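You operate a simulated robot arm through the tools that you are given. There is no shell and no other tool. Be economical: measure what you need, move in short steps, check, and stop when the job is done.

The job below is to be done with a simulated robot arm. You get a single attempt, and the scene is never put back.

JOB
Pack all the pasta from the colander into the lunch box, with two ladles of sauce.
Fine: the sauce comes from the small saucepan; colander and ladle go back; the lid ends seated on the box. Spill no more than 8 ml a pour or dip. Drop and topple nothing.
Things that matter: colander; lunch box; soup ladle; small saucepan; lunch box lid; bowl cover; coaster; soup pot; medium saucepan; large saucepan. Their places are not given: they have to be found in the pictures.

Only the result counts: the job must be done as asked and must still hold three seconds after the hand-in. Knocking over, shifting, dropping, spilling or breaking anything else fails it. Lids that push on must go on centred and level and be pressed home; caps that screw on are set level and turned clockwise until they are tight.

ROBOT AND FRAMES
A 6-joint arm with a two-finger parallel gripper, fixed in place. Base frame: the origin is at the foot of the arm, x ahead of it, y to its left, z up. Units: mm, rad, N and s.
With the tool pointing down near the work surface it reaches from about 100 to 620 mm from the base axis. Its first joint turns from -2.897 to 2.897 rad. Payload 4.1 kg.
The TCP is the grasp point between the finger pads, 23 mm short of the fingertips. In the tool frame z runs along the fingers and y along their closing line. Largest opening 94 mm; finger width 38, thickness 10; the body of the gripper, 54 by 96 mm, starts 39 mm behind the TCP.
Orientation is told as [roll, pitch, yaw] about the base's x, y, z axes, in that order, counted from this pose: with the fingers straight down and closing along the base's y, the tool's x points along the base's -x, its y along +y and its z along -z.

CONTROLS
- The arm moves only by the tool arm_command. Its argument "moves" is a list that holds one entry, the list of rows, each a list of 7 numbers: the turn, a rotation vector about the tool's x, y, z in rad, then the shift along the tool's x, y, z in cm, then the opening, from 0 (shut) to 1 (fully open). In form: [[[ax, ay, az, dx, dy, dz, claw], ...]]. A call has 1 to 10 rows; each row is the pose to reach, as a shift and turn from the pose commanded when the call began, along the tool's axes at that moment. Rows are played at 5 a second. More than 50 mm and 0.15 rad between two rows, or a gripper value outside its range, and nothing of the call is played. Where a pose cannot be reached the arm comes as near as it can. A force on the tool above 40 N (or 10 N above the force at the start of the call, whichever is more), or a blocked arm, ends the call early, and 0.2 s more pass. Each finger travels about 45 mm/s and halts on what it meets, pressing with about 26 N; the grip force reading is that of the motor and also rises with nothing between the fingers. The clock runs only during rows and for 0.2 s after the last one: add rows that repeat a pose to give the fingers time. The reply holds the time, the measured pose of the TCP, the force on the tool along the base axes, the opening and the grip force, in the units named above and with some noise.
- Cameras (640 x 400 px; columns grow to the right, rows downward): "scene" is fixed at [411, 507.4, 1373.6]; the picture's right is [-0.91, 0.42, 0.00], its down [0.35, 0.76, -0.55] and it looks along [-0.23, -0.50, -0.84] (base axes); focal length 214 px, centre (320, 200). "wrist" rides on the gripper at [-39, 0, -44] in the tool frame; the picture's right is [0.00, -1.00, 0.00], its down [0.97, 0.00, -0.24] and it looks along [0.24, 0.00, 0.97] (tool axes); focal length 218 px, centre (320, 200).
- get_image(camera): a new picture of that camera. The clock stands still meanwhile.
- raise_lower(by): slides the trunk up (or, below 0, down) by that many mm; the arm rides with it, the base frame stays. It gives what a move gives, with no picture.
- locate(camera, pixels): for up to 12 pixels [column, row] of the newest picture of that camera ("zoom" is the newest enlarged one), the place [x, y, z] in the base frame of the surface seen there, good to about 2 mm, but the place of the scene camera against the robot may be out by one fixed shift of up to 18 mm in any direction. The clock stands still meanwhile.
- inspect(camera, box): a new picture of the part [left, top, right, bottom] of that camera's present view, enlarged. The clock stands still meanwhile.
- hand_in(): hands the job in; it is judged then, once.

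Keep the steps short. Do not move on a guess: measure, check each grasp and each placing, and mend mistakes. In all there are 80 turns and 46 pictures (those below and enlarged ones count). Leave the gripper open and the arm clear of the work at the hand-in unless told otherwise, and finish with a single line.

The tools are called after "Call:" by a JSON object that holds its "op" and its "data". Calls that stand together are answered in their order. arm_command: Moves the arm, as the interface text tells. Its arguments: {"type":"object","properties":{"moves":{"type":"array","items":{"type":"array","items":{"type":"array","items":{"type":"number"}}}}},"required":["moves"]} The other tools are called the same way: raise_lower (by) slides the trunk up or down; get_image (camera) takes a picture; locate (camera, pixels) gives the place of the surface under pixels of a picture; inspect (camera, box) takes an enlarged picture of a part of a camera's view; hand_in () hands the job in.

At the start:

```text
t: 0.0
tcp_pos: [344.8, -50.0, 1121.6]
tcp_rot: [-0.002, 0.0, 0.0]
wrist_force: [0.1, 0.1, 0.3]
finger_gap: 94.0
grip_force: 0.1
trunk travel left (down, up): [-500.0, 90.0]
```

scene: 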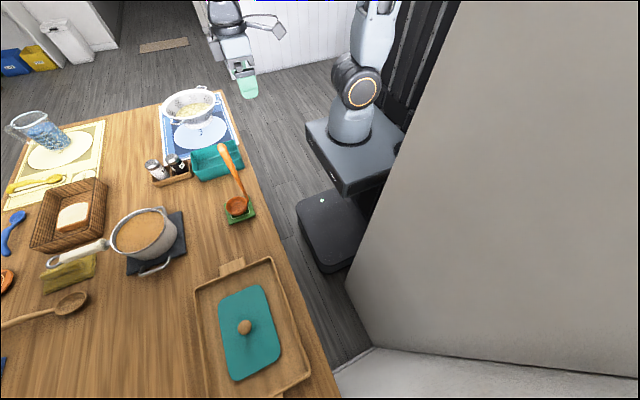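
wrist: 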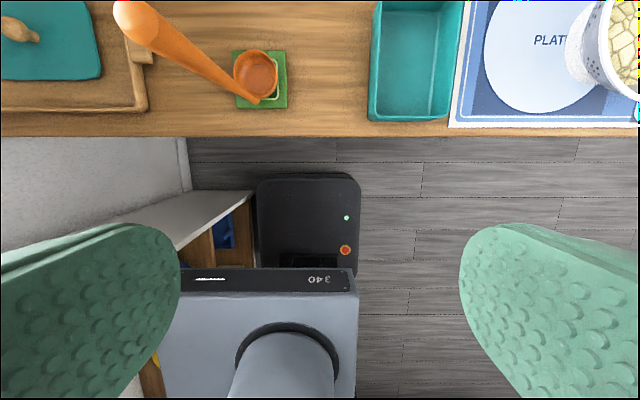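

I see the colander on a plate (190,105), the teal lunch box (217,160), the ladle on a green coaster (237,205), the saucepan of sauce (143,235) and the lid on a tray (247,330). I'll enlarge these areas first.

Call:
{"op": "inspect", "data": {"camera": "scene", "box": [130, 70, 290, 230]}}

Call:
{"op": "inspect", "data": {"camera": "scene", "box": [0, 180, 320, 400]}}

```text
2.50 times, centred on (210, 150) of scene
```

zoom: 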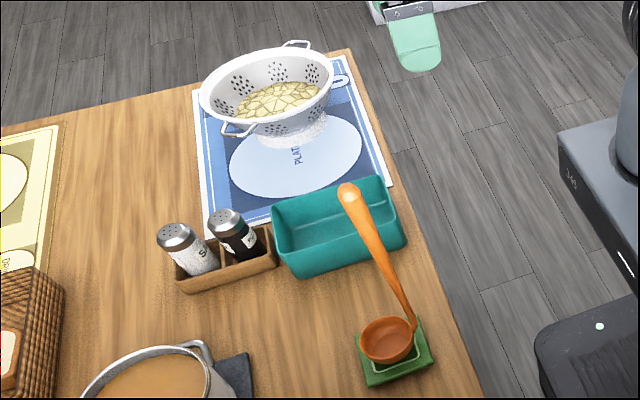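

```text
1.82 times, centred on (160, 290) of scene
```

zoom: 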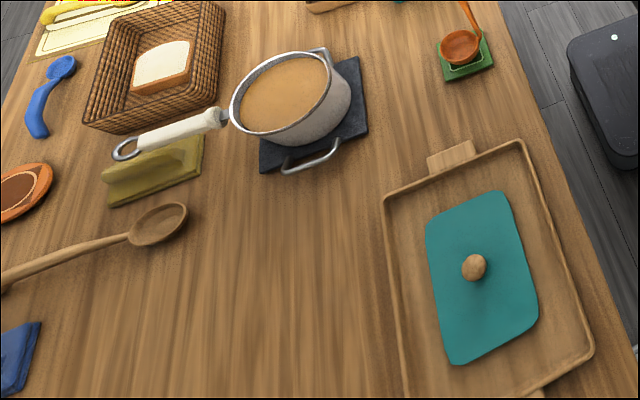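

I'll measure the key points in the pictures.

Call:
{"op": "locate", "data": {"camera": "zoom", "pixels": [[232, 108], [329, 90], [290, 55], [270, 138], [285, 95], [474, 266], [428, 222], [508, 193], [538, 318], [455, 364], [320, 160], [200, 125]]}}

Call:
{"op": "locate", "data": {"camera": "scene", "pixels": [[192, 154], [232, 142], [243, 165], [202, 179], [217, 166], [221, 147], [237, 188], [228, 206], [237, 209], [194, 119], [177, 121], [193, 110]]}}

```text
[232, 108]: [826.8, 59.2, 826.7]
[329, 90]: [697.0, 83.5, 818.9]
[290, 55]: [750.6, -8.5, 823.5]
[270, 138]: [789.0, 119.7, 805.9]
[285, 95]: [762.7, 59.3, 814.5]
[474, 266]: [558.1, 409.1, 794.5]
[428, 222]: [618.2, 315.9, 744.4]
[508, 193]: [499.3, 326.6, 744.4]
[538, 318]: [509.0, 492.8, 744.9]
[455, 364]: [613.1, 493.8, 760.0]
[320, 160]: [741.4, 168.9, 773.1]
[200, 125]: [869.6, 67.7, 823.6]
```

```text
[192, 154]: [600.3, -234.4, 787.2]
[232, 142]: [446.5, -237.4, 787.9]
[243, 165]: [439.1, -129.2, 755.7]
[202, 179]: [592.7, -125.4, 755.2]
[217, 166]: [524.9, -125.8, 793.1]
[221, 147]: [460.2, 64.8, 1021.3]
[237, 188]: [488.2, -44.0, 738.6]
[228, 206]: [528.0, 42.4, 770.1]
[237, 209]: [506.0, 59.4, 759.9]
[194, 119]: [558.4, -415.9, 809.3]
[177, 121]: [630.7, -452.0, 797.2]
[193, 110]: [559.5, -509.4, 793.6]
```

I'll cross-check with the wrist camera, which also gives me the fixed shift of the scene camera.

Call:
{"op": "locate", "data": {"camera": "wrist", "pixels": [[371, 119], [447, 119], [462, 5], [373, 5], [256, 75], [280, 100], [190, 100], [130, 15], [410, 60], [320, 120], [20, 30], [95, 75]]}}

```text
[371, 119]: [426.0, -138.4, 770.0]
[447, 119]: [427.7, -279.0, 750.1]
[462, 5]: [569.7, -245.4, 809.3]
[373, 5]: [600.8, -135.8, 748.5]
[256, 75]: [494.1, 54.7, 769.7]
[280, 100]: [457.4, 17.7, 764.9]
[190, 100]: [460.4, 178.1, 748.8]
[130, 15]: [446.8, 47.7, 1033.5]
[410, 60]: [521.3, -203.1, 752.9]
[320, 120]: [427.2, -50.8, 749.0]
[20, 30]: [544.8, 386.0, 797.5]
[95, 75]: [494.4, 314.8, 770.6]
```

The wrist camera shows the table at z≈749, while the scene camera reads about 11 mm low and about 12 mm off in x. I'll move over towards the colander to view it closely.

Call:
{"op": "arm_command", "data": {"moves": [[[0, 0, 0.07, -0.5, -2.8, 0, 1], [0, 0, 0.14, -1, -5.6, 0, 1], [0, 0, 0.21, -1.5, -8.4, 0, 1], [0, 0, 0.28, -2, -11.2, 0, 1], [0, 0, 0.35, -2.5, -14, 0, 1], [0, 0, 0.42, -3, -16.8, 0, 1], [0, 0, 0.49, -3.5, -19.6, 0, 1], [0, 0, 0.56, -4, -22.4, 0, 1], [0, 0, 0.63, -4.5, -25.2, 0, 1], [0, 0, 0.7, -5, -28, 0, 1]]]}}

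Call:
{"op": "get_image", "data": {"camera": "wrist"}}

```text
t: 2.2
tcp_pos: [393.9, -333.9, 1121.5]
tcp_rot: [0.0, 0.0, -0.703]
wrist_force: [-0.3, -0.5, 0.0]
finger_gap: 94.1
grip_force: 0.0
trunk travel left (down, up): [-500.0, 90.0]
```

```text
41 pictures are left
```

wrist: 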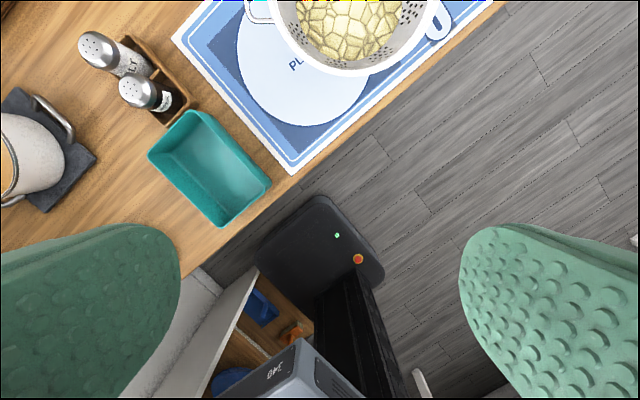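

The colander's handles are partly out of view. I'll tilt the camera outward.

Call:
{"op": "arm_command", "data": {"moves": [[[0, -0.13, 0, 0, 0, 0, 1], [0, -0.26, 0, 0, 0, 0, 1], [0, -0.39, 0, 0, 0, 0, 1], [0, -0.5, 0, 0, 0, 0, 1], [0, -0.6, 0, 0, 0, 0, 1]]]}}

Call:
{"op": "inspect", "data": {"camera": "wrist", "box": [180, 20, 500, 220]}}

```text
t: 3.4
tcp_pos: [393.8, -330.4, 1123.0]
tcp_rot: [0.0, -0.601, -0.702]
wrist_force: [-0.8, -0.8, -0.2]
finger_gap: 94.0
grip_force: 0.0
trunk travel left (down, up): [-500.0, 90.0]
```

```text
2.00 times, centred on (340, 120) of wrist
```

zoom: 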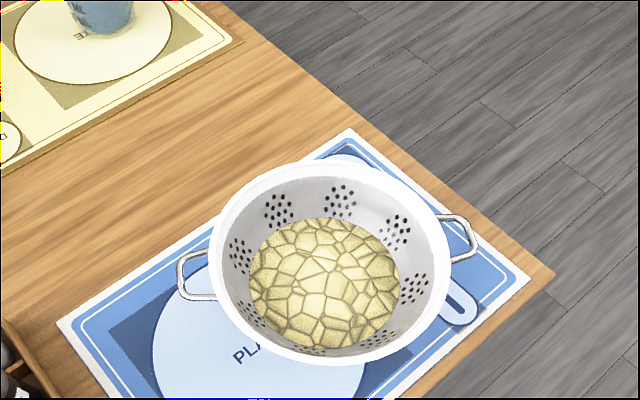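

The two wire loop handles are at left (190,278) and right (467,238), at 90° to the direction facing the base. The slotted tab is only a print on the mat. I'll measure the rim and the handles.

Call:
{"op": "locate", "data": {"camera": "zoom", "pixels": [[180, 275], [192, 298], [472, 240], [460, 218], [213, 250], [443, 250], [330, 165], [325, 361], [320, 280], [260, 350], [180, 350], [193, 254]]}}

```text
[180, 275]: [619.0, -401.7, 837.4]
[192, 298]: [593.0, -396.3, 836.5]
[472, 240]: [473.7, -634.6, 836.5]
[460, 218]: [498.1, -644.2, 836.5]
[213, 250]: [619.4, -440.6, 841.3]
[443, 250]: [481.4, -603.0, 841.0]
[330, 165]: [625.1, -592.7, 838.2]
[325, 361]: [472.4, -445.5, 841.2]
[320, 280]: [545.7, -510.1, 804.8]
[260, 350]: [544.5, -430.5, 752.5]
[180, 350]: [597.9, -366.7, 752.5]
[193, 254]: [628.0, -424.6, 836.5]
```

The colander centre is about (548,-519), the rim is at z≈841 and its radius is about 106. I'll grip the near rim (471,-446) with one finger inside and one outside. First I'll roll the gripper 90° so that it closes radially.

Call:
{"op": "arm_command", "data": {"moves": [[[0, 0, 0.149, 0, 0, 0, 1], [0, 0, 0.298, 0, 0, 0, 1], [0, 0, 0.447, 0, 0, 0, 1], [0, 0, 0.596, 0, 0, 0, 1], [0, 0, 0.745, 0, 0, 0, 1], [0, 0, 0.894, 0, 0, 0, 1], [0, 0, 1.043, 0, 0, 0, 1], [0, 0, 1.192, 0, 0, 0, 1], [0, 0, 1.341, 0, 0, 0, 1], [0, 0, 1.49, 0, 0, 0, 1]]]}}

```text
t: 5.6
tcp_pos: [393.3, -329.9, 1121.1]
tcp_rot: [0.599, -0.043, -2.206]
wrist_force: [-0.7, -0.2, -0.2]
finger_gap: 94.0
grip_force: 0.1
trunk travel left (down, up): [-500.0, 90.0]
```

The roll worked. I'll lower the trunk by 200 mm so the arm works nearer the rim height. The space underneath is free up to about z=850.

Call:
{"op": "raise_lower", "data": {"by": -200}}

Call:
{"op": "get_image", "data": {"camera": "wrist"}}

```text
t: 7.8
tcp_pos: [393.4, -329.5, 921.3]
tcp_rot: [0.599, -0.044, -2.202]
wrist_force: [-0.4, 0.1, 0.5]
finger_gap: 94.0
grip_force: 0.1
trunk travel left (down, up): [-300.0, 290.0]
```

```text
39 pictures are left
```

wrist: 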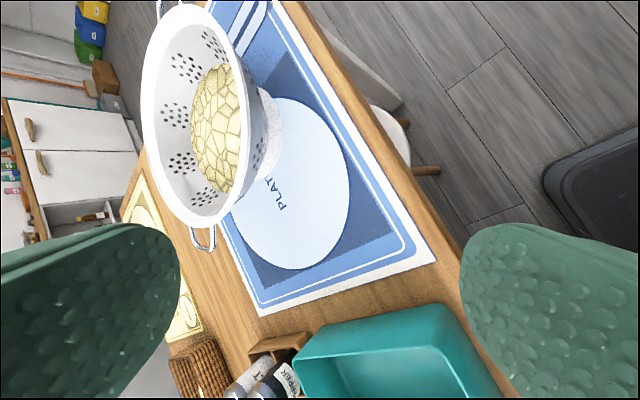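

I'll measure the near rim edge and the outer wall slope.

Call:
{"op": "locate", "data": {"camera": "wrist", "pixels": [[247, 110], [241, 110], [252, 112], [258, 114], [265, 116], [275, 118], [160, 120], [165, 120], [190, 125], [215, 125], [232, 125], [240, 125]]}}

Call:
{"op": "inspect", "data": {"camera": "wrist", "box": [120, 0, 320, 125]}}

```text
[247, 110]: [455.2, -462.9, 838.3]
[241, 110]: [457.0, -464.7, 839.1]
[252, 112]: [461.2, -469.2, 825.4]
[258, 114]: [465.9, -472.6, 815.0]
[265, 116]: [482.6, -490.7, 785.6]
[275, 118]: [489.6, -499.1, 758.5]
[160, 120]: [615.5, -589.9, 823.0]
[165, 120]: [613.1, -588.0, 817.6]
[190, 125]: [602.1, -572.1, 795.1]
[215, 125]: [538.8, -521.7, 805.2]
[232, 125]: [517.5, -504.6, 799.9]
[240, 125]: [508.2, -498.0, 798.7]
```

```text
3.20 times, centred on (220, 62) of wrist
```

zoom: 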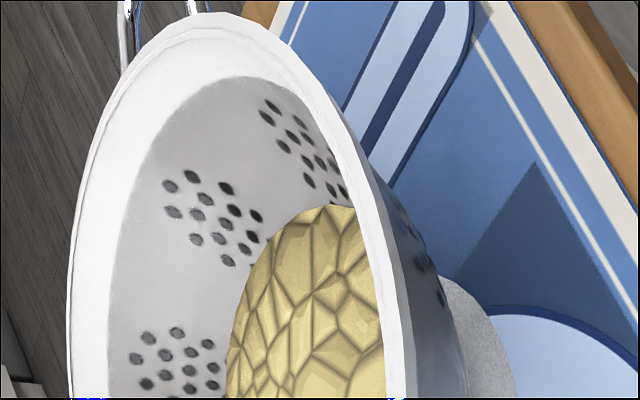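

The wall slopes about 33° from vertical, which matches my 0.6 rad tool tilt. I'm moving to a pre-grasp about 60 mm back along the tool axis from the near rim.

Call:
{"op": "arm_command", "data": {"moves": [[[0, -0.009, 0.032, -1.13, 1.6, 2.3, 0.8], [0, -0.018, 0.065, -2.26, 3.2, 4.6, 0.7], [0, -0.027, 0.098, -3.38, 4.8, 6.9, 0.6], [0, -0.036, 0.13, -4.51, 6.4, 9.2, 0.6], [0, -0.036, 0.13, -4.51, 6.4, 9.2, 0.6]]]}}

Call:
{"op": "get_image", "data": {"camera": "wrist"}}

```text
t: 9.0
tcp_pos: [450.8, -431.3, 881.2]
tcp_rot: [0.603, -0.003, -2.335]
wrist_force: [0.2, -0.1, -1.3]
finger_gap: 56.4
grip_force: 0.1
trunk travel left (down, up): [-300.0, 290.0]
```

```text
37 pictures are left
```

wrist: 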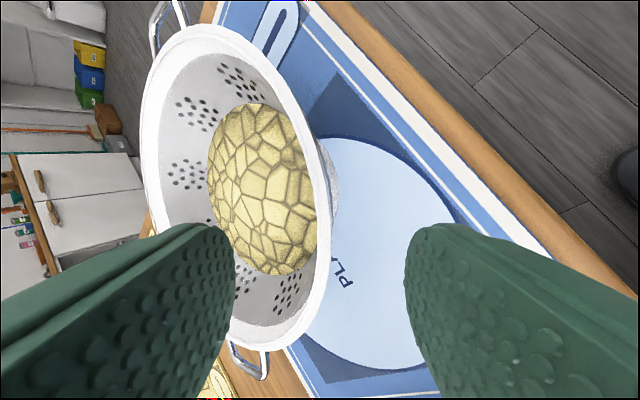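

The rim sits between the fingers. I'll go in 58 mm along the tool.

Call:
{"op": "arm_command", "data": {"moves": [[[0, 0, 0, 0.1, -0.05, 2, 0.6], [0, 0, 0, 0.2, -0.1, 4, 0.6], [0, 0, 0, 0.34, -0.15, 5.86, 0.6], [0, 0, 0, 0.34, -0.15, 5.86, 0.6]]]}}

Call:
{"op": "get_image", "data": {"camera": "wrist"}}

```text
t: 10.0
tcp_pos: [475.3, -451.6, 833.6]
tcp_rot: [0.602, -0.002, -2.33]
wrist_force: [0.7, -0.5, -0.3]
finger_gap: 56.6
grip_force: 0.1
trunk travel left (down, up): [-300.0, 290.0]
```

```text
36 pictures are left
```

wrist: 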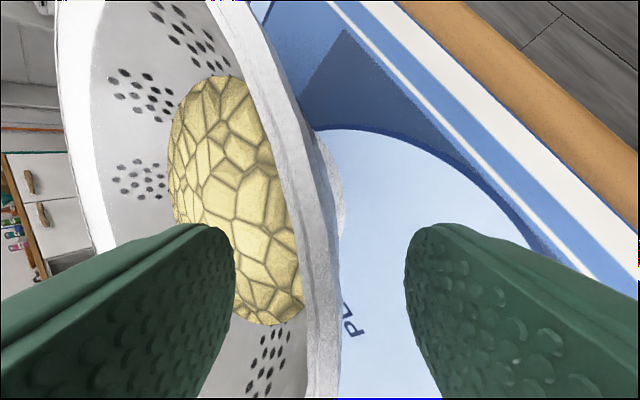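

The rim lies midway between the pads. I'll close the fingers and check the grip.

Call:
{"op": "arm_command", "data": {"moves": [[[0, 0, 0, 0, 0, 0, 0.3], [0, 0, 0, 0, 0, 0, 0.15], [0, 0, 0, 0, 0, 0, 0], [0, 0, 0, 0, 0, 0, 0], [0, 0, 0, 0, 0, 0, 0]]]}}

```text
t: 11.2
tcp_pos: [476.6, -451.0, 834.7]
tcp_rot: [0.605, -0.003, -2.332]
wrist_force: [3.6, -3.9, 9.9]
finger_gap: 7.2
grip_force: 25.4
trunk travel left (down, up): [-300.0, 290.0]
```

The rim is gripped with a 7.2 mm gap. I'll lift 15 mm and check for sag.

Call:
{"op": "arm_command", "data": {"moves": [[[0, 0, 0, 0, 0.28, -0.41, 0], [0, 0, 0, 0, 0.57, -0.82, 0], [0, 0, 0, 0, 0.85, -1.24, 0], [0, 0, 0, 0, 0.85, -1.24, 0]]]}}

Call:
{"op": "inspect", "data": {"camera": "scene", "box": [130, 60, 290, 160]}}

```text
t: 12.2
tcp_pos: [475.2, -449.7, 846.8]
tcp_rot: [0.601, -0.004, -2.331]
wrist_force: [0.2, -0.5, -5.1]
finger_gap: 7.1
grip_force: 26.2
trunk travel left (down, up): [-300.0, 290.0]
```

```text
4.00 times, centred on (210, 110) of scene
```

zoom: 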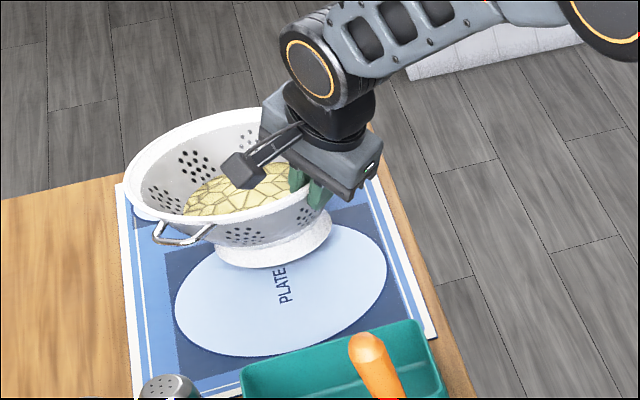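

The weight is about 5 N and it looks lifted. I'll lift another 70 mm and check whether the rim is level.

Call:
{"op": "arm_command", "data": {"moves": [[[0, 0, 0, 0, 1.13, -1.65, 0], [0, 0, 0, 0, 2.27, -3.3, 0], [0, 0, 0, 0, 3.4, -4.94, 0], [0, 0, 0, 0, 3.97, -5.77, 0], [0, 0, 0, 0, 3.97, -5.77, 0]]]}}

Call:
{"op": "inspect", "data": {"camera": "scene", "box": [130, 60, 290, 160]}}

```text
t: 13.4
tcp_pos: [475.6, -450.0, 919.9]
tcp_rot: [0.601, -0.001, -2.331]
wrist_force: [0.3, -0.2, -3.9]
finger_gap: 6.9
grip_force: 26.2
trunk travel left (down, up): [-300.0, 290.0]
```

```text
4.00 times, centred on (210, 110) of scene
```

zoom: 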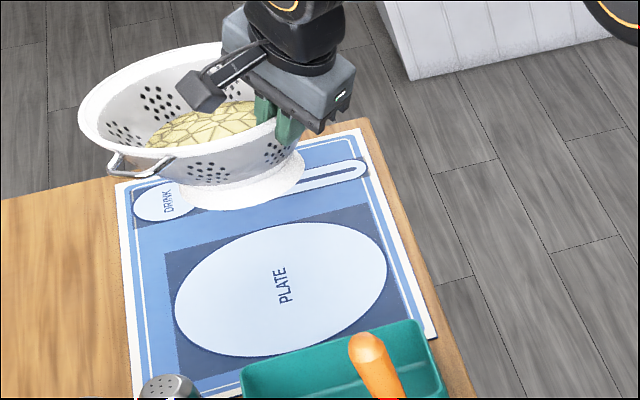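

Call:
{"op": "locate", "data": {"camera": "zoom", "pixels": [[83, 112], [105, 148], [150, 62], [200, 163], [260, 138], [205, 120], [244, 392], [405, 326], [440, 360], [330, 396], [320, 375], [300, 367]]}}

```text
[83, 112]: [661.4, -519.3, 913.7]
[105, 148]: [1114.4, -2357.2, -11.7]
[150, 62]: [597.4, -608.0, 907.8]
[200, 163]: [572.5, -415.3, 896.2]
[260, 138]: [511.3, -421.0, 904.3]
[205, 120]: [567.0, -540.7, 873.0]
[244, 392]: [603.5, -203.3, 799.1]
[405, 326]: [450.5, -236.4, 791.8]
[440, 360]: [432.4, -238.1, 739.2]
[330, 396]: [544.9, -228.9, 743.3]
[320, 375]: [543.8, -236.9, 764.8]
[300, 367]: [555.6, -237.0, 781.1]
```

The rim is level at about z=922 with a firm grip, at 5 N. Next I'll carry the colander level to beside the lunch box (heading 0, TCP about (409,-298,945)), ready to tilt it towards +y over the box.

Call:
{"op": "arm_command", "data": {"moves": [[[0, 0.054, -0.0785, 0.8, -1.4, -1.34, 0], [0, 0.1075, -0.157, 1.61, -2.8, -2.675, 0], [0, 0.161, -0.2355, 2.41, -4.2, -4.01, 0], [0, 0.215, -0.314, 3.21, -5.6, -5.35, 0], [0, 0.269, -0.3925, 4.02, -7.0, -6.69, 0], [0, 0.3225, -0.471, 4.82, -8.4, -8.03, 0], [0, 0.376, -0.5495, 5.63, -9.8, -9.36, 0], [0, 0.43, -0.628, 6.43, -11.2, -10.7, 0], [0, 0.43, -0.628, 6.43, -11.2, -10.7, 0]]]}}

Call:
{"op": "get_image", "data": {"camera": "scene"}}

Call:
{"op": "inspect", "data": {"camera": "scene", "box": [110, 70, 310, 195]}}

```text
t: 15.4
tcp_pos: [410.1, -297.8, 945.5]
tcp_rot: [0.601, -0.001, -1.571]
wrist_force: [-0.1, -0.5, -3.8]
finger_gap: 7.0
grip_force: 25.8
trunk travel left (down, up): [-300.0, 290.0]
```

```text
33 pictures are left
```

scene: 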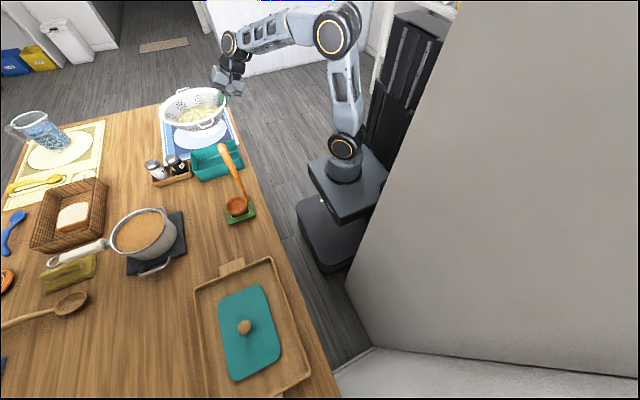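

```text
3.20 times, centred on (210, 132) of scene
```

zoom: 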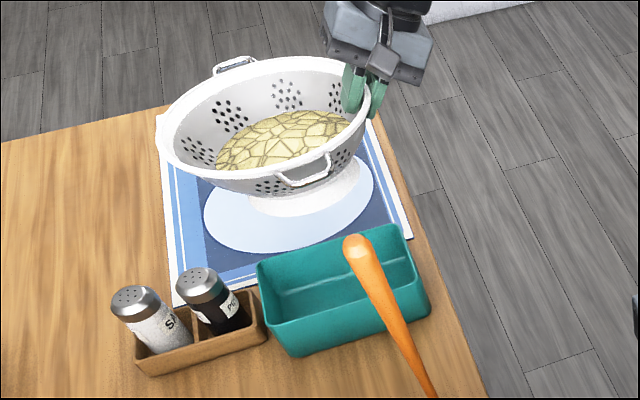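

I'll measure the box rim, the shakers and the ladle handle exactly.

Call:
{"op": "locate", "data": {"camera": "zoom", "pixels": [[260, 262], [403, 226], [428, 297], [287, 350], [290, 349], [275, 305], [340, 300], [357, 240], [137, 295], [200, 276], [304, 178], [170, 135]]}}

```text
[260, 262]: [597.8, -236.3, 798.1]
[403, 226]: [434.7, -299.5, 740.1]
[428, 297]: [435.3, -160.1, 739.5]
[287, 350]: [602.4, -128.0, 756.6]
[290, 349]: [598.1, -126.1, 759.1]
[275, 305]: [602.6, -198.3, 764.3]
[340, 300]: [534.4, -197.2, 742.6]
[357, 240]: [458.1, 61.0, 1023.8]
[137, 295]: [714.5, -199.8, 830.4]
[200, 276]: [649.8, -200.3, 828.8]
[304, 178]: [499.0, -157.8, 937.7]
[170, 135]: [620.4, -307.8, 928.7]
```

The box rim (corrected) spans about x 433–590, y -246 to -136, z≈808. The colander centre is at x≈511. I'll start tilting, 0.7 rad in small steps, keeping the low lip over the box.

Call:
{"op": "arm_command", "data": {"moves": [[[0, -0.0825, -0.0565, -0.9, 0, 0, 0], [0, -0.165, -0.113, -1.31, 0, 0, 0], [0, -0.2475, -0.1695, -1.11, 0, 0, 0], [0, -0.33, -0.226, -0.79, 0, 0, 0], [0, -0.4125, -0.2825, -0.39, 0.03, -0.05, 0], [0, -0.495, -0.339, 0.11, 0.05, -0.08, 0], [0, -0.5775, -0.3955, 0.7, 0.08, -0.12, 0], [0, -0.5775, -0.3955, 0.7, 0.08, -0.12, 0]]]}}

Call:
{"op": "inspect", "data": {"camera": "scene", "box": [110, 70, 310, 195]}}

```text
t: 17.2
tcp_pos: [411.1, -289.8, 946.6]
tcp_rot: [0.6, -0.703, -1.572]
wrist_force: [0.8, 0.2, -5.0]
finger_gap: 7.0
grip_force: 25.5
trunk travel left (down, up): [-300.0, 290.0]
```

```text
3.20 times, centred on (210, 132) of scene
```

zoom: 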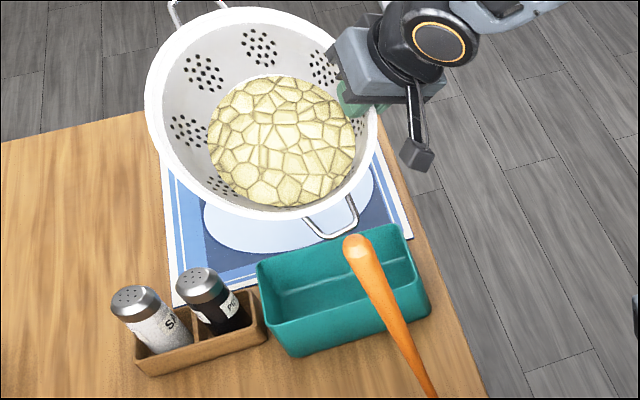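

There's no flow yet and the lip is over the box. I'll continue slowly to 1.1 rad.

Call:
{"op": "arm_command", "data": {"moves": [[[0, -0.041, -0.028, 0.24, 0.13, -0.19, 0], [0, -0.0825, -0.0565, 0.49, 0.27, -0.39, 0], [0, -0.124, -0.085, 0.76, 0.42, -0.61, 0], [0, -0.165, -0.113, 1.04, 0.565, -0.825, 0], [0, -0.206, -0.141, 1.34, 0.725, -1.06, 0], [0, -0.2475, -0.1695, 1.65, 0.887, -1.295, 0], [0, -0.289, -0.198, 1.97, 1.06, -1.55, 0], [0, -0.33, -0.226, 2.3, 1.23, -1.8, 0], [0, -0.33, -0.226, 2.3, 1.23, -1.8, 0]]]}}

Call:
{"op": "inspect", "data": {"camera": "scene", "box": [110, 70, 310, 195]}}

```text
t: 19.2
tcp_pos: [409.7, -258.0, 947.3]
tcp_rot: [0.603, -1.103, -1.571]
wrist_force: [-0.7, -0.4, -3.1]
finger_gap: 6.8
grip_force: 25.9
trunk travel left (down, up): [-300.0, 290.0]
```

```text
3.20 times, centred on (210, 132) of scene
```

zoom: 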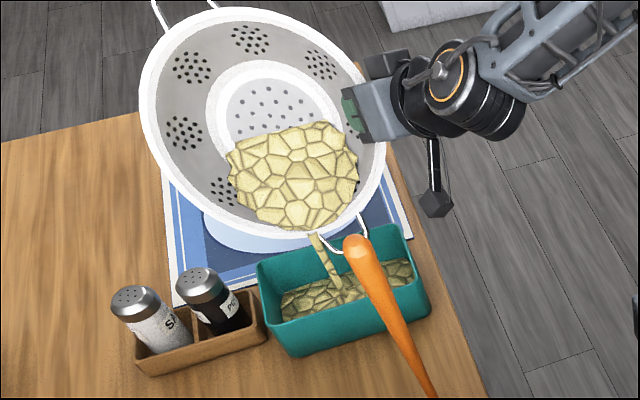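

Pasta is flowing neatly into the box. I'll continue slowly to 1.6 rad.

Call:
{"op": "arm_command", "data": {"moves": [[[0, -0.041, -0.028, 0.19, 0.25, -0.36, 0], [0, -0.0825, -0.0565, 0.38, 0.49, -0.71, 0], [0, -0.124, -0.085, 0.57, 0.74, -1.08, 0], [0, -0.165, -0.113, 0.77, 0.99, -1.45, 0], [0, -0.206, -0.141, 0.98, 1.26, -1.84, 0], [0, -0.2475, -0.1695, 1.19, 1.53, -2.24, 0], [0, -0.289, -0.198, 1.4, 1.8, -2.63, 0], [0, -0.33, -0.226, 1.6, 2.07, -3.02, 0], [0, -0.371, -0.254, 1.82, 2.34, -3.42, 0], [0, -0.4125, -0.2825, 2.03, 2.62, -3.82, 0]]]}}

Call:
{"op": "inspect", "data": {"camera": "scene", "box": [110, 70, 310, 195]}}

```text
t: 21.4
tcp_pos: [410.1, -206.7, 950.0]
tcp_rot: [-2.52, -1.536, 1.549]
wrist_force: [-0.3, -0.1, -2.0]
finger_gap: 6.9
grip_force: 25.9
trunk travel left (down, up): [-300.0, 290.0]
```

```text
3.20 times, centred on (210, 132) of scene
```

zoom: 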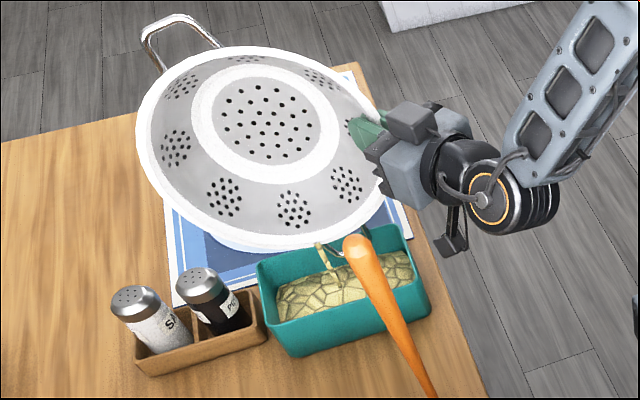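

It's almost empty. I'll tilt on to 2.0 rad and hold there to drain it.

Call:
{"op": "arm_command", "data": {"moves": [[[0, -0.0825, -0.0565, -0.09, 0.6, -0.88, 0], [0, -0.165, -0.113, -0.18, 1.2, -1.75, 0], [0, -0.2475, -0.1695, -0.27, 1.77, -2.6, 0], [0, -0.33, -0.226, -0.35, 2.34, -3.42, 0], [0, -0.33, -0.226, -0.35, 2.34, -3.42, 0], [0, -0.33, -0.226, -0.35, 2.34, -3.42, 0], [0, -0.33, -0.226, -0.35, 2.34, -3.42, 0], [0, -0.33, -0.226, -0.35, 2.34, -3.42, 0]]]}}

Call:
{"op": "inspect", "data": {"camera": "scene", "box": [110, 70, 310, 195]}}

```text
t: 23.2
tcp_pos: [413.3, -166.8, 952.3]
tcp_rot: [-2.541, -1.14, 1.568]
wrist_force: [0.7, 0.2, -2.4]
finger_gap: 7.0
grip_force: 26.2
out of reach, approached as far as the arm can: row 4, 5
trunk travel left (down, up): [-300.0, 290.0]
```

```text
3.20 times, centred on (210, 132) of scene
```

zoom: 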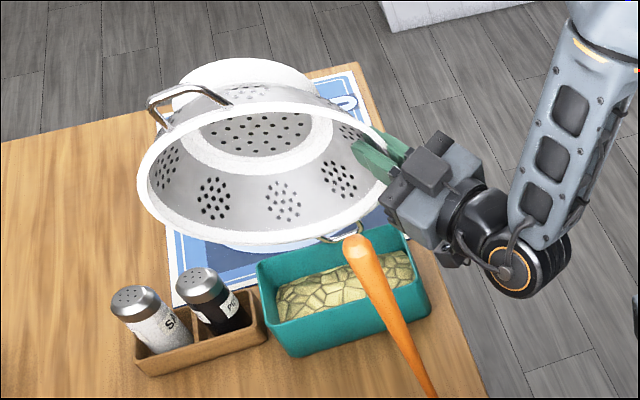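

The pasta is all in the box and the colander is clean. I'll tilt back upright along the same path.

Call:
{"op": "arm_command", "data": {"moves": [[[0, 0.103, 0.0706, 0.59, -0.63, 0.92, 0], [0, 0.206, 0.141, 1.19, -1.28, 1.87, 0], [0, 0.309, 0.212, 1.82, -1.95, 2.85, 0], [0, 0.4125, 0.2825, 2.43, -2.61, 3.81, 0], [0, 0.516, 0.353, 3.05, -3.26, 4.76, 0], [0, 0.619, 0.424, 3.63, -3.89, 5.68, 0], [0, 0.722, 0.494, 4.19, -4.49, 6.55, 0], [0, 0.825, 0.565, 4.72, -5.05, 7.37, 0]]]}}

```text
t: 25.0
tcp_pos: [409.7, -265.6, 946.4]
tcp_rot: [0.6, -0.999, -1.567]
wrist_force: [-0.1, 0.7, -2.5]
finger_gap: 7.0
grip_force: 25.8
trunk travel left (down, up): [-300.0, 290.0]
```

Call:
{"op": "arm_command", "data": {"moves": [[[0, 0.103, 0.0706, -0.26, -0.27, 0.4, 0], [0, 0.206, 0.141, -0.53, -0.54, 0.79, 0], [0, 0.309, 0.212, -0.8, -0.81, 1.19, 0], [0, 0.4125, 0.2825, -1.06, -1.08, 1.58, 0], [0, 0.516, 0.353, -1.33, -1.35, 1.98, 0], [0, 0.619, 0.424, -1.59, -1.62, 2.37, 0], [0, 0.722, 0.494, -1.86, -1.89, 2.77, 0], [0, 0.825, 0.565, -2.12, -2.16, 3.16, 0], [0, 0.825, 0.565, -2.12, -2.16, 3.16, 0]]]}}

```text
t: 27.0
tcp_pos: [410.6, -311.9, 943.0]
tcp_rot: [0.6, 0.0, -1.569]
wrist_force: [-0.2, 1.1, -0.8]
finger_gap: 6.8
grip_force: 26.1
trunk travel left (down, up): [-300.0, 290.0]
```

The colander is upright again. I'll carry it back above its old place.

Call:
{"op": "arm_command", "data": {"moves": [[[0, -0.0615, 0.0898, -1.97, 0.58, 0.8, 0], [0, -0.123, 0.1796, -3.95, 1.16, 1.59, 0], [0, -0.1845, 0.2694, -5.92, 1.74, 2.39, 0], [0, -0.246, 0.3592, -7.89, 2.32, 3.18, 0], [0, -0.3075, 0.449, -9.86, 2.9, 3.98, 0], [0, -0.369, 0.5388, -11.84, 3.48, 4.77, 0], [0, -0.4305, 0.6286, -13.81, 4.06, 5.57, 0], [0, -0.4305, 0.6286, -13.81, 4.06, 5.57, 0]]]}}

Call:
{"op": "inspect", "data": {"camera": "scene", "box": [130, 60, 290, 160]}}

```text
t: 28.8
tcp_pos: [474.5, -448.2, 921.8]
tcp_rot: [0.602, -0.001, -2.333]
wrist_force: [0.6, -0.6, -2.4]
finger_gap: 7.1
grip_force: 26.1
trunk travel left (down, up): [-300.0, 290.0]
```

```text
4.00 times, centred on (210, 110) of scene
```

zoom: 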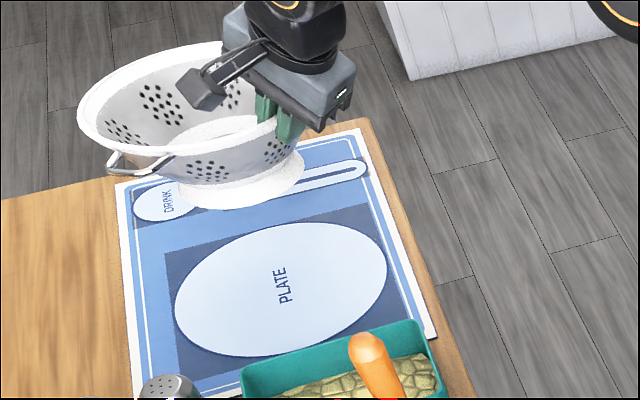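

I'll lower it onto its spot, slowing at the end.

Call:
{"op": "arm_command", "data": {"moves": [[[0, 0, 0, -0.02, -1.2, 1.9, 0], [0, 0, 0, -0.04, -2.4, 3.8, 0], [0, 0, 0, -0.05, -3.6, 5.75, 0], [0, 0, 0, -0.06, -4.2, 6.7, 0], [0, 0, 0, -0.06, -4.45, 7.08, 0], [0, 0, 0, -0.06, -4.63, 7.3, 0], [0, 0, 0, -0.06, -4.63, 7.35, 0]]]}}

```text
t: 30.4
tcp_pos: [476.1, -453.6, 836.2]
tcp_rot: [0.607, -0.003, -2.332]
wrist_force: [0.5, 1.0, 10.5]
finger_gap: 7.0
grip_force: 25.9
trunk travel left (down, up): [-300.0, 290.0]
```

It's in contact with the mat, with 10 N upward as at the grasp. I'll release and back out along the tool axis.

Call:
{"op": "arm_command", "data": {"moves": [[[0, 0, 0, 0, 0, 0, 0.2], [0, 0, 0, 0, 0, 0, 0.4], [0, 0, 0, 0, 0, 0, 0.6], [0, 0, 0, 0, 0, 0, 0.6], [0, 0, 0, 0, 0, -2, 0.6], [0, 0, 0, 0, 0, -4, 0.6], [0, 0, 0, 0, 0, -7, 0.6], [0, 0, 0, 0, 0, -10, 0.6]]]}}

Call:
{"op": "get_image", "data": {"camera": "scene"}}

```text
t: 32.2
tcp_pos: [432.5, -413.5, 918.1]
tcp_rot: [0.603, -0.001, -2.335]
wrist_force: [0.1, -0.8, -0.5]
finger_gap: 56.5
grip_force: 0.1
trunk travel left (down, up): [-300.0, 290.0]
```

```text
26 pictures are left
```

scene: 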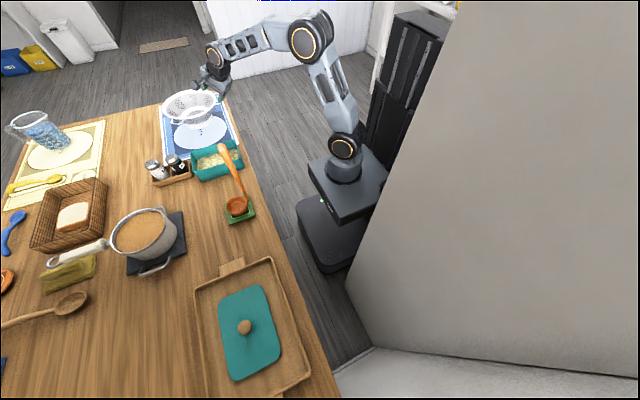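

The colander is back in place. Now the ladle: I'll take a close look at it and at the pan.

Call:
{"op": "inspect", "data": {"camera": "scene", "box": [80, 130, 272, 250]}}

```text
3.33 times, centred on (176, 190) of scene
```

zoom: 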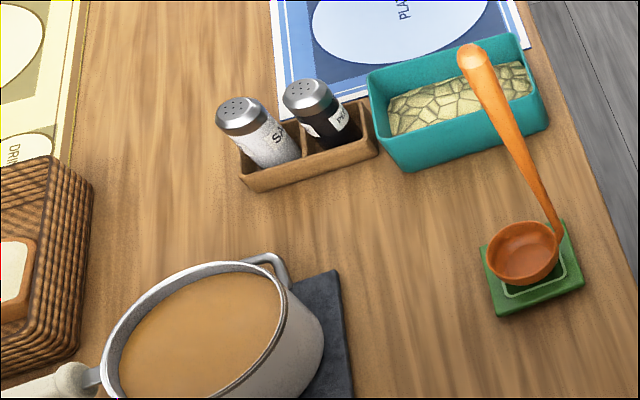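

Call:
{"op": "locate", "data": {"camera": "zoom", "pixels": [[472, 60], [487, 95], [505, 130], [523, 165], [540, 198], [555, 225], [487, 260], [520, 224], [525, 255], [512, 284], [558, 240], [540, 262]]}}

Call:
{"op": "locate", "data": {"camera": "scene", "pixels": [[113, 240], [178, 225], [150, 208], [125, 256], [160, 250], [145, 235], [230, 222], [248, 200], [252, 216], [150, 268], [245, 325], [212, 345]]}}

```text
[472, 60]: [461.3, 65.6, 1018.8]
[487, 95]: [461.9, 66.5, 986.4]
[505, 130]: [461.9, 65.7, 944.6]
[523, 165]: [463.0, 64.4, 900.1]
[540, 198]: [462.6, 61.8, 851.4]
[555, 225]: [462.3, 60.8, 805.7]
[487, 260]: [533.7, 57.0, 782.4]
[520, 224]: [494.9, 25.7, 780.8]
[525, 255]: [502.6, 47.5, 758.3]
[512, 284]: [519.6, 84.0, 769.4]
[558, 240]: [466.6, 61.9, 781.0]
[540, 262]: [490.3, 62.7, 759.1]
```

```text
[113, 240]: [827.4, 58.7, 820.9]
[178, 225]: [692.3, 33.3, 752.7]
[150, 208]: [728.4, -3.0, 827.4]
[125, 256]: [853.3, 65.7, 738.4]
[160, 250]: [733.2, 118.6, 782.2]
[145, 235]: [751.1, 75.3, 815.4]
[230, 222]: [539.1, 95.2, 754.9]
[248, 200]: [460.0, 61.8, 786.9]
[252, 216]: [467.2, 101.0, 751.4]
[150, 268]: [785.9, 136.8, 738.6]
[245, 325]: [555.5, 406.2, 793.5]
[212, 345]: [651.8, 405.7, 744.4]
```

In the scene camera the ladle handle is vertical at about (449,49) corrected, with its top at z≈1033. The bowl lies outward, towards +x. I'll grip it with a horizontal tool pointing +x. First I retreat, raise and undo the roll.

Call:
{"op": "arm_command", "data": {"moves": [[[0, 0, -0.149, 0.38, -0.59, -1.25, 0.7], [0, 0, -0.298, 0.76, -1.18, -2.5, 0.7], [0, 0, -0.447, 1.15, -1.76, -3.76, 0.7], [0, 0, -0.596, 1.53, -2.35, -5.0, 0.7], [0, 0, -0.745, 1.91, -2.94, -6.26, 0.7], [0, 0, -0.894, 2.29, -3.53, -7.5, 0.7], [0, 0, -1.043, 2.67, -4.12, -8.76, 0.7], [0, 0, -1.192, 3.06, -4.7, -10.0, 0.7], [0, 0, -1.341, 3.44, -5.29, -11.27, 0.7], [0, 0, -1.49, 3.82, -5.88, -12.52, 0.7]]]}}

```text
t: 34.4
tcp_pos: [375.4, -300.9, 985.5]
tcp_rot: [0.051, -0.6, -0.856]
wrist_force: [-0.8, -0.9, -0.4]
finger_gap: 65.9
grip_force: 0.0
trunk travel left (down, up): [-300.0, 290.0]
```

Call:
{"op": "arm_command", "data": {"moves": [[[-0.057, 0.004, -0.0835, 2.3, 1.81, -1.5, 0.7], [-0.1145, 0.0085, -0.167, 4.61, 3.62, -3.0, 0.7], [-0.172, 0.013, -0.25, 6.91, 5.43, -4.51, 0.7], [-0.229, 0.017, -0.334, 9.22, 7.24, -6.02, 0.7], [-0.286, 0.021, -0.4175, 11.52, 9.05, -7.52, 0.7], [-0.3435, 0.0255, -0.501, 13.82, 10.86, -9.02, 0.7], [-0.401, 0.03, -0.5845, 16.13, 12.67, -10.53, 0.7], [-0.458, 0.034, -0.668, 18.43, 14.48, -12.03, 0.7]]]}}

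```text
t: 36.2
tcp_pos: [336.8, -98.7, 960.6]
tcp_rot: [0.077, -0.501, -0.254]
wrist_force: [-0.1, -0.1, -0.7]
finger_gap: 65.8
grip_force: 0.1
trunk travel left (down, up): [-300.0, 290.0]
stopped in row 8: the arm was blocked; the commanded pose is now the measured one
```

The arm reports it was blocked short of the target. I'll look at why.

Call:
{"op": "get_image", "data": {"camera": "scene"}}

Call:
{"op": "get_image", "data": {"camera": "wrist"}}

```text
24 pictures are left
```

scene: 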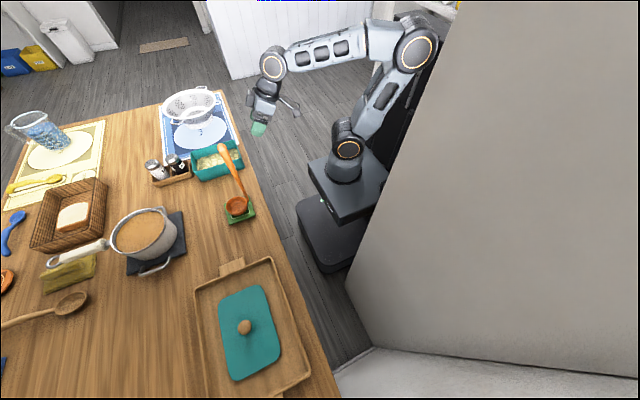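

```text
23 pictures are left
```

wrist: 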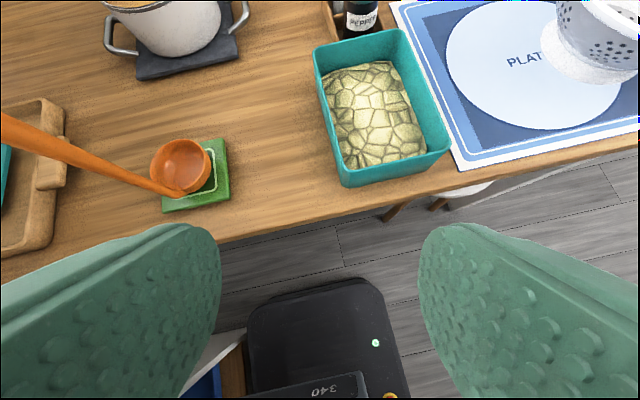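

I suspect the elbow meets the shelf or wall behind. I'll measure the arm joints and that wall.

Call:
{"op": "locate", "data": {"camera": "scene", "pixels": [[347, 148], [412, 50], [270, 65], [430, 60], [450, 60], [440, 30], [425, 20], [395, 100], [460, 150], [350, 300], [400, 130], [264, 95]]}}

Call:
{"op": "locate", "data": {"camera": "wrist", "pixels": [[180, 192], [160, 182], [60, 148], [20, 130], [152, 160], [210, 160], [181, 140], [165, 195], [183, 165], [228, 140], [320, 60], [448, 150]]}}

```text
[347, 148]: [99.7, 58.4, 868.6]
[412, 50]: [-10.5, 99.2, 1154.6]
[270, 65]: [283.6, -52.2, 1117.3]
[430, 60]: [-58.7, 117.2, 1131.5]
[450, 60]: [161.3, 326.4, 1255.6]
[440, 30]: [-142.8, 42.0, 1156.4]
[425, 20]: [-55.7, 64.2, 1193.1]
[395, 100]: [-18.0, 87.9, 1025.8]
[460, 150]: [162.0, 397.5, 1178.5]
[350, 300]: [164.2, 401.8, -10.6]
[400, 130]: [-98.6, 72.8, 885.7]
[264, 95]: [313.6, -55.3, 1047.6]
```

```text
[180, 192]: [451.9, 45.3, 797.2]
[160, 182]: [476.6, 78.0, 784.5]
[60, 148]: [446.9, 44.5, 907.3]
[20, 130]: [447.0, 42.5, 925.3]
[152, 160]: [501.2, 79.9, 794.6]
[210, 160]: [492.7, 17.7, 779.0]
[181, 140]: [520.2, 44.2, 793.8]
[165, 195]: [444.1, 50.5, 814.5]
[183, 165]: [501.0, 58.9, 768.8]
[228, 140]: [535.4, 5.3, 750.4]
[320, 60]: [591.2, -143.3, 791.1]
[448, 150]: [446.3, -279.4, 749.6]
```

The shoulder is low, so folding pushes the elbow back against the shelf. Raising the trunk frees it, so I'll go up 150 mm.

Call:
{"op": "raise_lower", "data": {"by": 150}}

Call:
{"op": "arm_command", "data": {"moves": [[[-0.02, -0.132, -0.022, 1.42, 1.63, 1.71, 0.7], [-0.04, -0.264, -0.044, 2.83, 3.26, 3.43, 0.7], [-0.06, -0.396, -0.066, 4.25, 4.9, 5.14, 0.7], [-0.08, -0.528, -0.088, 5.66, 6.53, 6.85, 0.7], [-0.1, -0.66, -0.11, 7.08, 8.16, 8.57, 0.7], [-0.12, -0.792, -0.132, 8.5, 9.8, 10.28, 0.7], [-0.14, -0.924, -0.154, 9.91, 11.43, 12.0, 0.7], [-0.1595, -1.0563, -0.1762, 11.33, 13.06, 13.71, 0.7], [-0.1595, -1.0563, -0.1762, 11.33, 13.06, 13.71, 0.7]]]}}

Call:
{"op": "get_image", "data": {"camera": "wrist"}}

```text
t: 38.0
tcp_pos: [336.5, -96.7, 1112.1]
tcp_rot: [0.074, -0.503, -0.253]
wrist_force: [0.3, -0.7, -0.3]
finger_gap: 65.7
grip_force: 0.1
trunk travel left (down, up): [-450.0, 140.0]
```

```text
t: 40.0
tcp_pos: [409.7, 110.4, 866.2]
tcp_rot: [-2.907, -1.568, 2.908]
wrist_force: [-0.7, 0.1, 0.6]
finger_gap: 66.1
grip_force: 0.0
out of reach, approached as far as the arm can: row 2, 3, 4, 5, 6, 7, 8, 9
trunk travel left (down, up): [-450.0, 140.0]
```

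```text
22 pictures are left
```

wrist: 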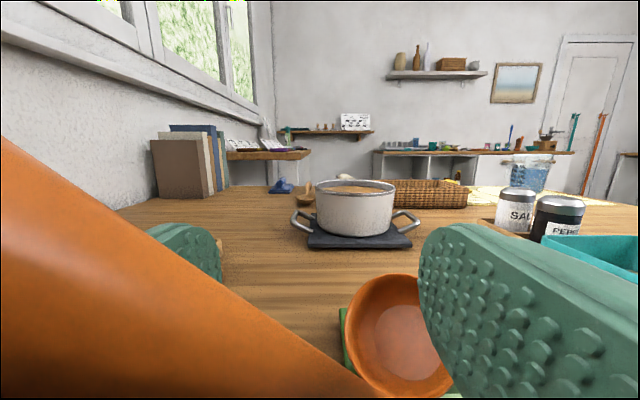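

The arm went elsewhere ("out of reach"), and the ladle handle now appears leaning in front of the camera. I'll check the scene before anything moves.

Call:
{"op": "inspect", "data": {"camera": "scene", "box": [160, 80, 400, 230]}}

```text
2.67 times, centred on (280, 155) of scene
```

zoom: 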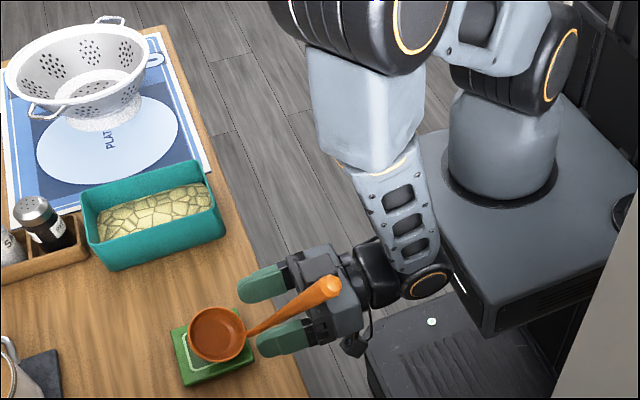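

Call:
{"op": "locate", "data": {"camera": "zoom", "pixels": [[330, 288], [310, 302], [290, 312], [270, 322], [250, 333], [190, 335], [215, 310], [215, 358], [240, 345], [262, 285], [262, 343], [340, 310]]}}

```text
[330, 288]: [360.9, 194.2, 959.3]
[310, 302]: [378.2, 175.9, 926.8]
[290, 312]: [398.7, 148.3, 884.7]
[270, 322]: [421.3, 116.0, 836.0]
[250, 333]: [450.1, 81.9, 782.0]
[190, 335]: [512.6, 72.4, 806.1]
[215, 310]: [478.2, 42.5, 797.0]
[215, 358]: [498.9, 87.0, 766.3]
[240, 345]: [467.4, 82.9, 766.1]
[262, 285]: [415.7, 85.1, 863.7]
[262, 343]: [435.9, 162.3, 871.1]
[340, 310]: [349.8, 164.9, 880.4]
```

The ladle handle was nudged and now leans between my fingers, still off the table. I must catch it without disturbing it. Its line at TCP height is about (400,116), right between the pads, leaning 32° towards +y. I'll make one small test step that rolls towards the handle's lean while starting to close.

Call:
{"op": "arm_command", "data": {"moves": [[[0, 0, -0.14, 0, 0, 0, 0.5]]]}}

Call:
{"op": "inspect", "data": {"camera": "scene", "box": [200, 150, 320, 225]}}

```text
t: 40.4
tcp_pos: [409.8, 109.1, 866.8]
tcp_rot: [-1.588, -1.426, 1.59]
wrist_force: [-0.4, 0.5, 0.5]
finger_gap: 47.0
grip_force: 0.2
trunk travel left (down, up): [-450.0, 140.0]
```

```text
5.33 times, centred on (260, 188) of scene
```

zoom: 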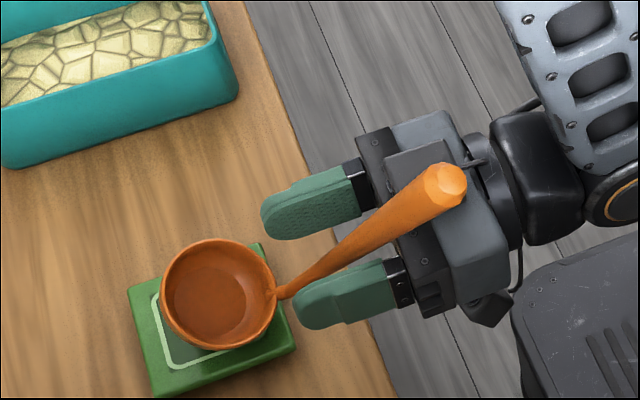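

The arm held its place and the step was safe. I'll re-measure the handle to see if it is static.

Call:
{"op": "locate", "data": {"camera": "zoom", "pixels": [[445, 185], [410, 205], [370, 230], [330, 262], [295, 288], [165, 290], [225, 242], [205, 347], [274, 296], [290, 210], [330, 300], [140, 385]]}}

```text
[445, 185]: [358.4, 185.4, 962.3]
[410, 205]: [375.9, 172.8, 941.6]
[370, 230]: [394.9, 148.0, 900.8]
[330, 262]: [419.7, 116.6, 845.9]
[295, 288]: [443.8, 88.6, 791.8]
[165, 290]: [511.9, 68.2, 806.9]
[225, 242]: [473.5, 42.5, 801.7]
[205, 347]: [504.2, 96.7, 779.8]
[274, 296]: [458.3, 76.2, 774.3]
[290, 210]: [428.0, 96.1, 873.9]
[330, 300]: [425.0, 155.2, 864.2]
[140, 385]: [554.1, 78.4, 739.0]
```

The handle is steady, crossing the TCP height at about (403,109) with the TCP at y=109. I'll finish the roll alignment and close.

Call:
{"op": "arm_command", "data": {"moves": [[[0, 0, -0.13, 0, 0, 0, 0.45], [0, 0, -0.26, 0, 0, 0, 0.4], [0, 0, -0.37, 0, 0, 0, 0.35], [0, 0, -0.37, 0, 0, 0, 0.2], [0, 0, -0.37, 0, 0, 0, 0.1], [0, 0, -0.37, 0, 0, 0, 0], [0, 0, -0.37, 0, 0, 0, 0], [0, 0, -0.37, 0, 0, 0, 0]]]}}

Call:
{"op": "inspect", "data": {"camera": "scene", "box": [200, 150, 320, 225]}}

```text
t: 42.2
tcp_pos: [411.9, 109.6, 868.3]
tcp_rot: [-1.576, -1.059, 1.577]
wrist_force: [-0.4, -1.8, 5.4]
finger_gap: 21.5
grip_force: 25.9
trunk travel left (down, up): [-450.0, 140.0]
```

```text
5.33 times, centred on (260, 188) of scene
```

zoom: 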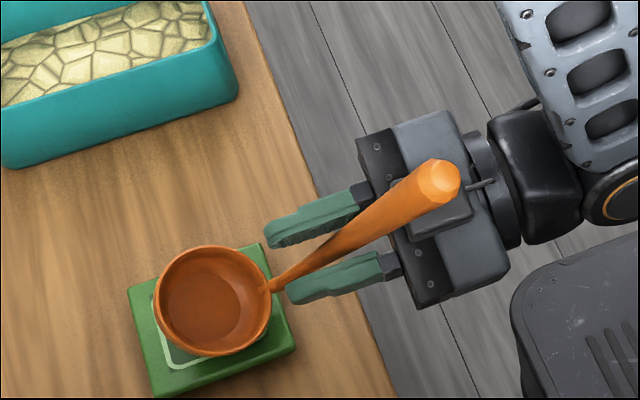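

I have the ladle, with a gap of 21.5 mm and a grip of 26 N. I'll lift straight up 60 mm.

Call:
{"op": "arm_command", "data": {"moves": [[[0, 0, 0, -0.87, -0.49, 0, 0], [0, 0, 0, -1.75, -0.98, 0, 0], [0, 0, 0, -3.5, -1.95, 0, 0], [0, 0, 0, -5.24, -2.93, 0, 0], [0, 0, 0, -5.24, -2.93, 0, 0]]]}}

Call:
{"op": "get_image", "data": {"camera": "scene"}}

Call:
{"op": "inspect", "data": {"camera": "scene", "box": [200, 140, 328, 220]}}

```text
t: 43.4
tcp_pos: [436.7, 125.3, 917.1]
tcp_rot: [-1.572, -1.06, 1.574]
wrist_force: [-0.2, 0.3, 0.0]
finger_gap: 21.3
grip_force: 26.1
out of reach, approached as far as the arm can: row 1, 2, 3, 4, 5
trunk travel left (down, up): [-450.0, 140.0]
```

```text
18 pictures are left
```

scene: 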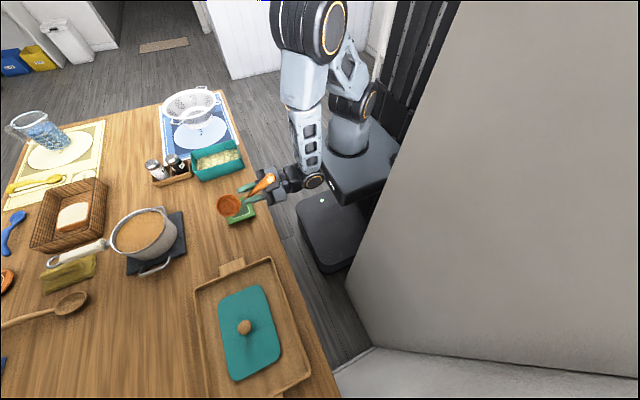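

```text
5.00 times, centred on (264, 180) of scene
```

zoom: 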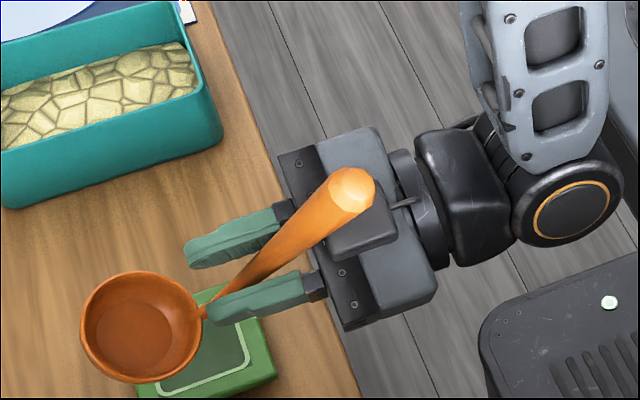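

The ladle is up and the coaster stays in place. I'll measure the ladle's pose.

Call:
{"op": "locate", "data": {"camera": "zoom", "pixels": [[86, 325], [140, 275], [190, 297], [120, 374], [196, 345], [137, 335], [350, 190], [300, 235], [250, 280], [212, 306], [147, 397], [263, 320]]}}

```text
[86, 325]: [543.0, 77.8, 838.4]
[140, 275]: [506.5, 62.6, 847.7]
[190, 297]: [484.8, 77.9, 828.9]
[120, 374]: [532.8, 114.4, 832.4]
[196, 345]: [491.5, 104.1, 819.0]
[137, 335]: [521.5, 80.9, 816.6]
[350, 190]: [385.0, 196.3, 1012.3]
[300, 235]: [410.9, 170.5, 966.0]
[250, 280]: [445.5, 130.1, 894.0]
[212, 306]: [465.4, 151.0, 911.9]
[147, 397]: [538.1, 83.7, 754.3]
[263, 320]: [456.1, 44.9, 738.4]
```

The handle leans 0.42 rad back in the pad plane with a 0.51 rad roll. I'll now right the ladle: undo the roll and tip the tool forward 0.42, raising it to TCP (480,60,1000).

Call:
{"op": "arm_command", "data": {"moves": [[[-0.0178, 0.0685, 0.0837, -0.68, -1.62, 0.72, 0], [-0.0357, 0.137, 0.1673, -1.36, -3.24, 1.43, 0], [-0.0535, 0.2055, 0.251, -2.04, -4.86, 2.15, 0], [-0.0713, 0.274, 0.3347, -2.72, -6.48, 2.87, 0], [-0.089, 0.3425, 0.4183, -3.4, -8.1, 3.58, 0], [-0.107, 0.411, 0.502, -4.08, -9.72, 4.3, 0], [-0.107, 0.411, 0.502, -4.08, -9.72, 4.3, 0]]]}}

Call:
{"op": "inspect", "data": {"camera": "scene", "box": [160, 120, 320, 220]}}

```text
t: 45.0
tcp_pos: [479.0, 61.8, 999.4]
tcp_rot: [0.0, -1.149, 0.004]
wrist_force: [0.5, -0.2, -0.8]
finger_gap: 21.4
grip_force: 25.9
out of reach, approached as far as the arm can: row 1, 2, 3, 4
trunk travel left (down, up): [-450.0, 140.0]
```

```text
4.00 times, centred on (240, 170) of scene
```

zoom: 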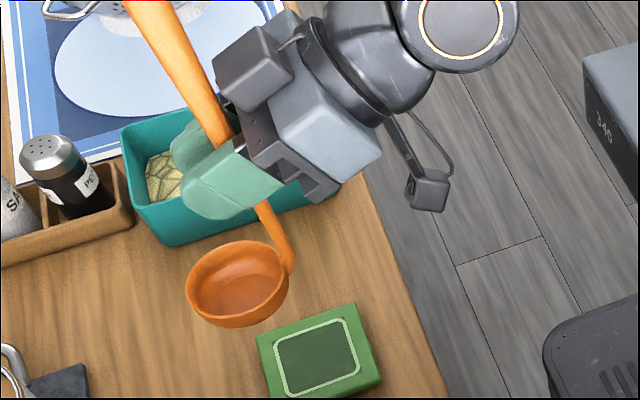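

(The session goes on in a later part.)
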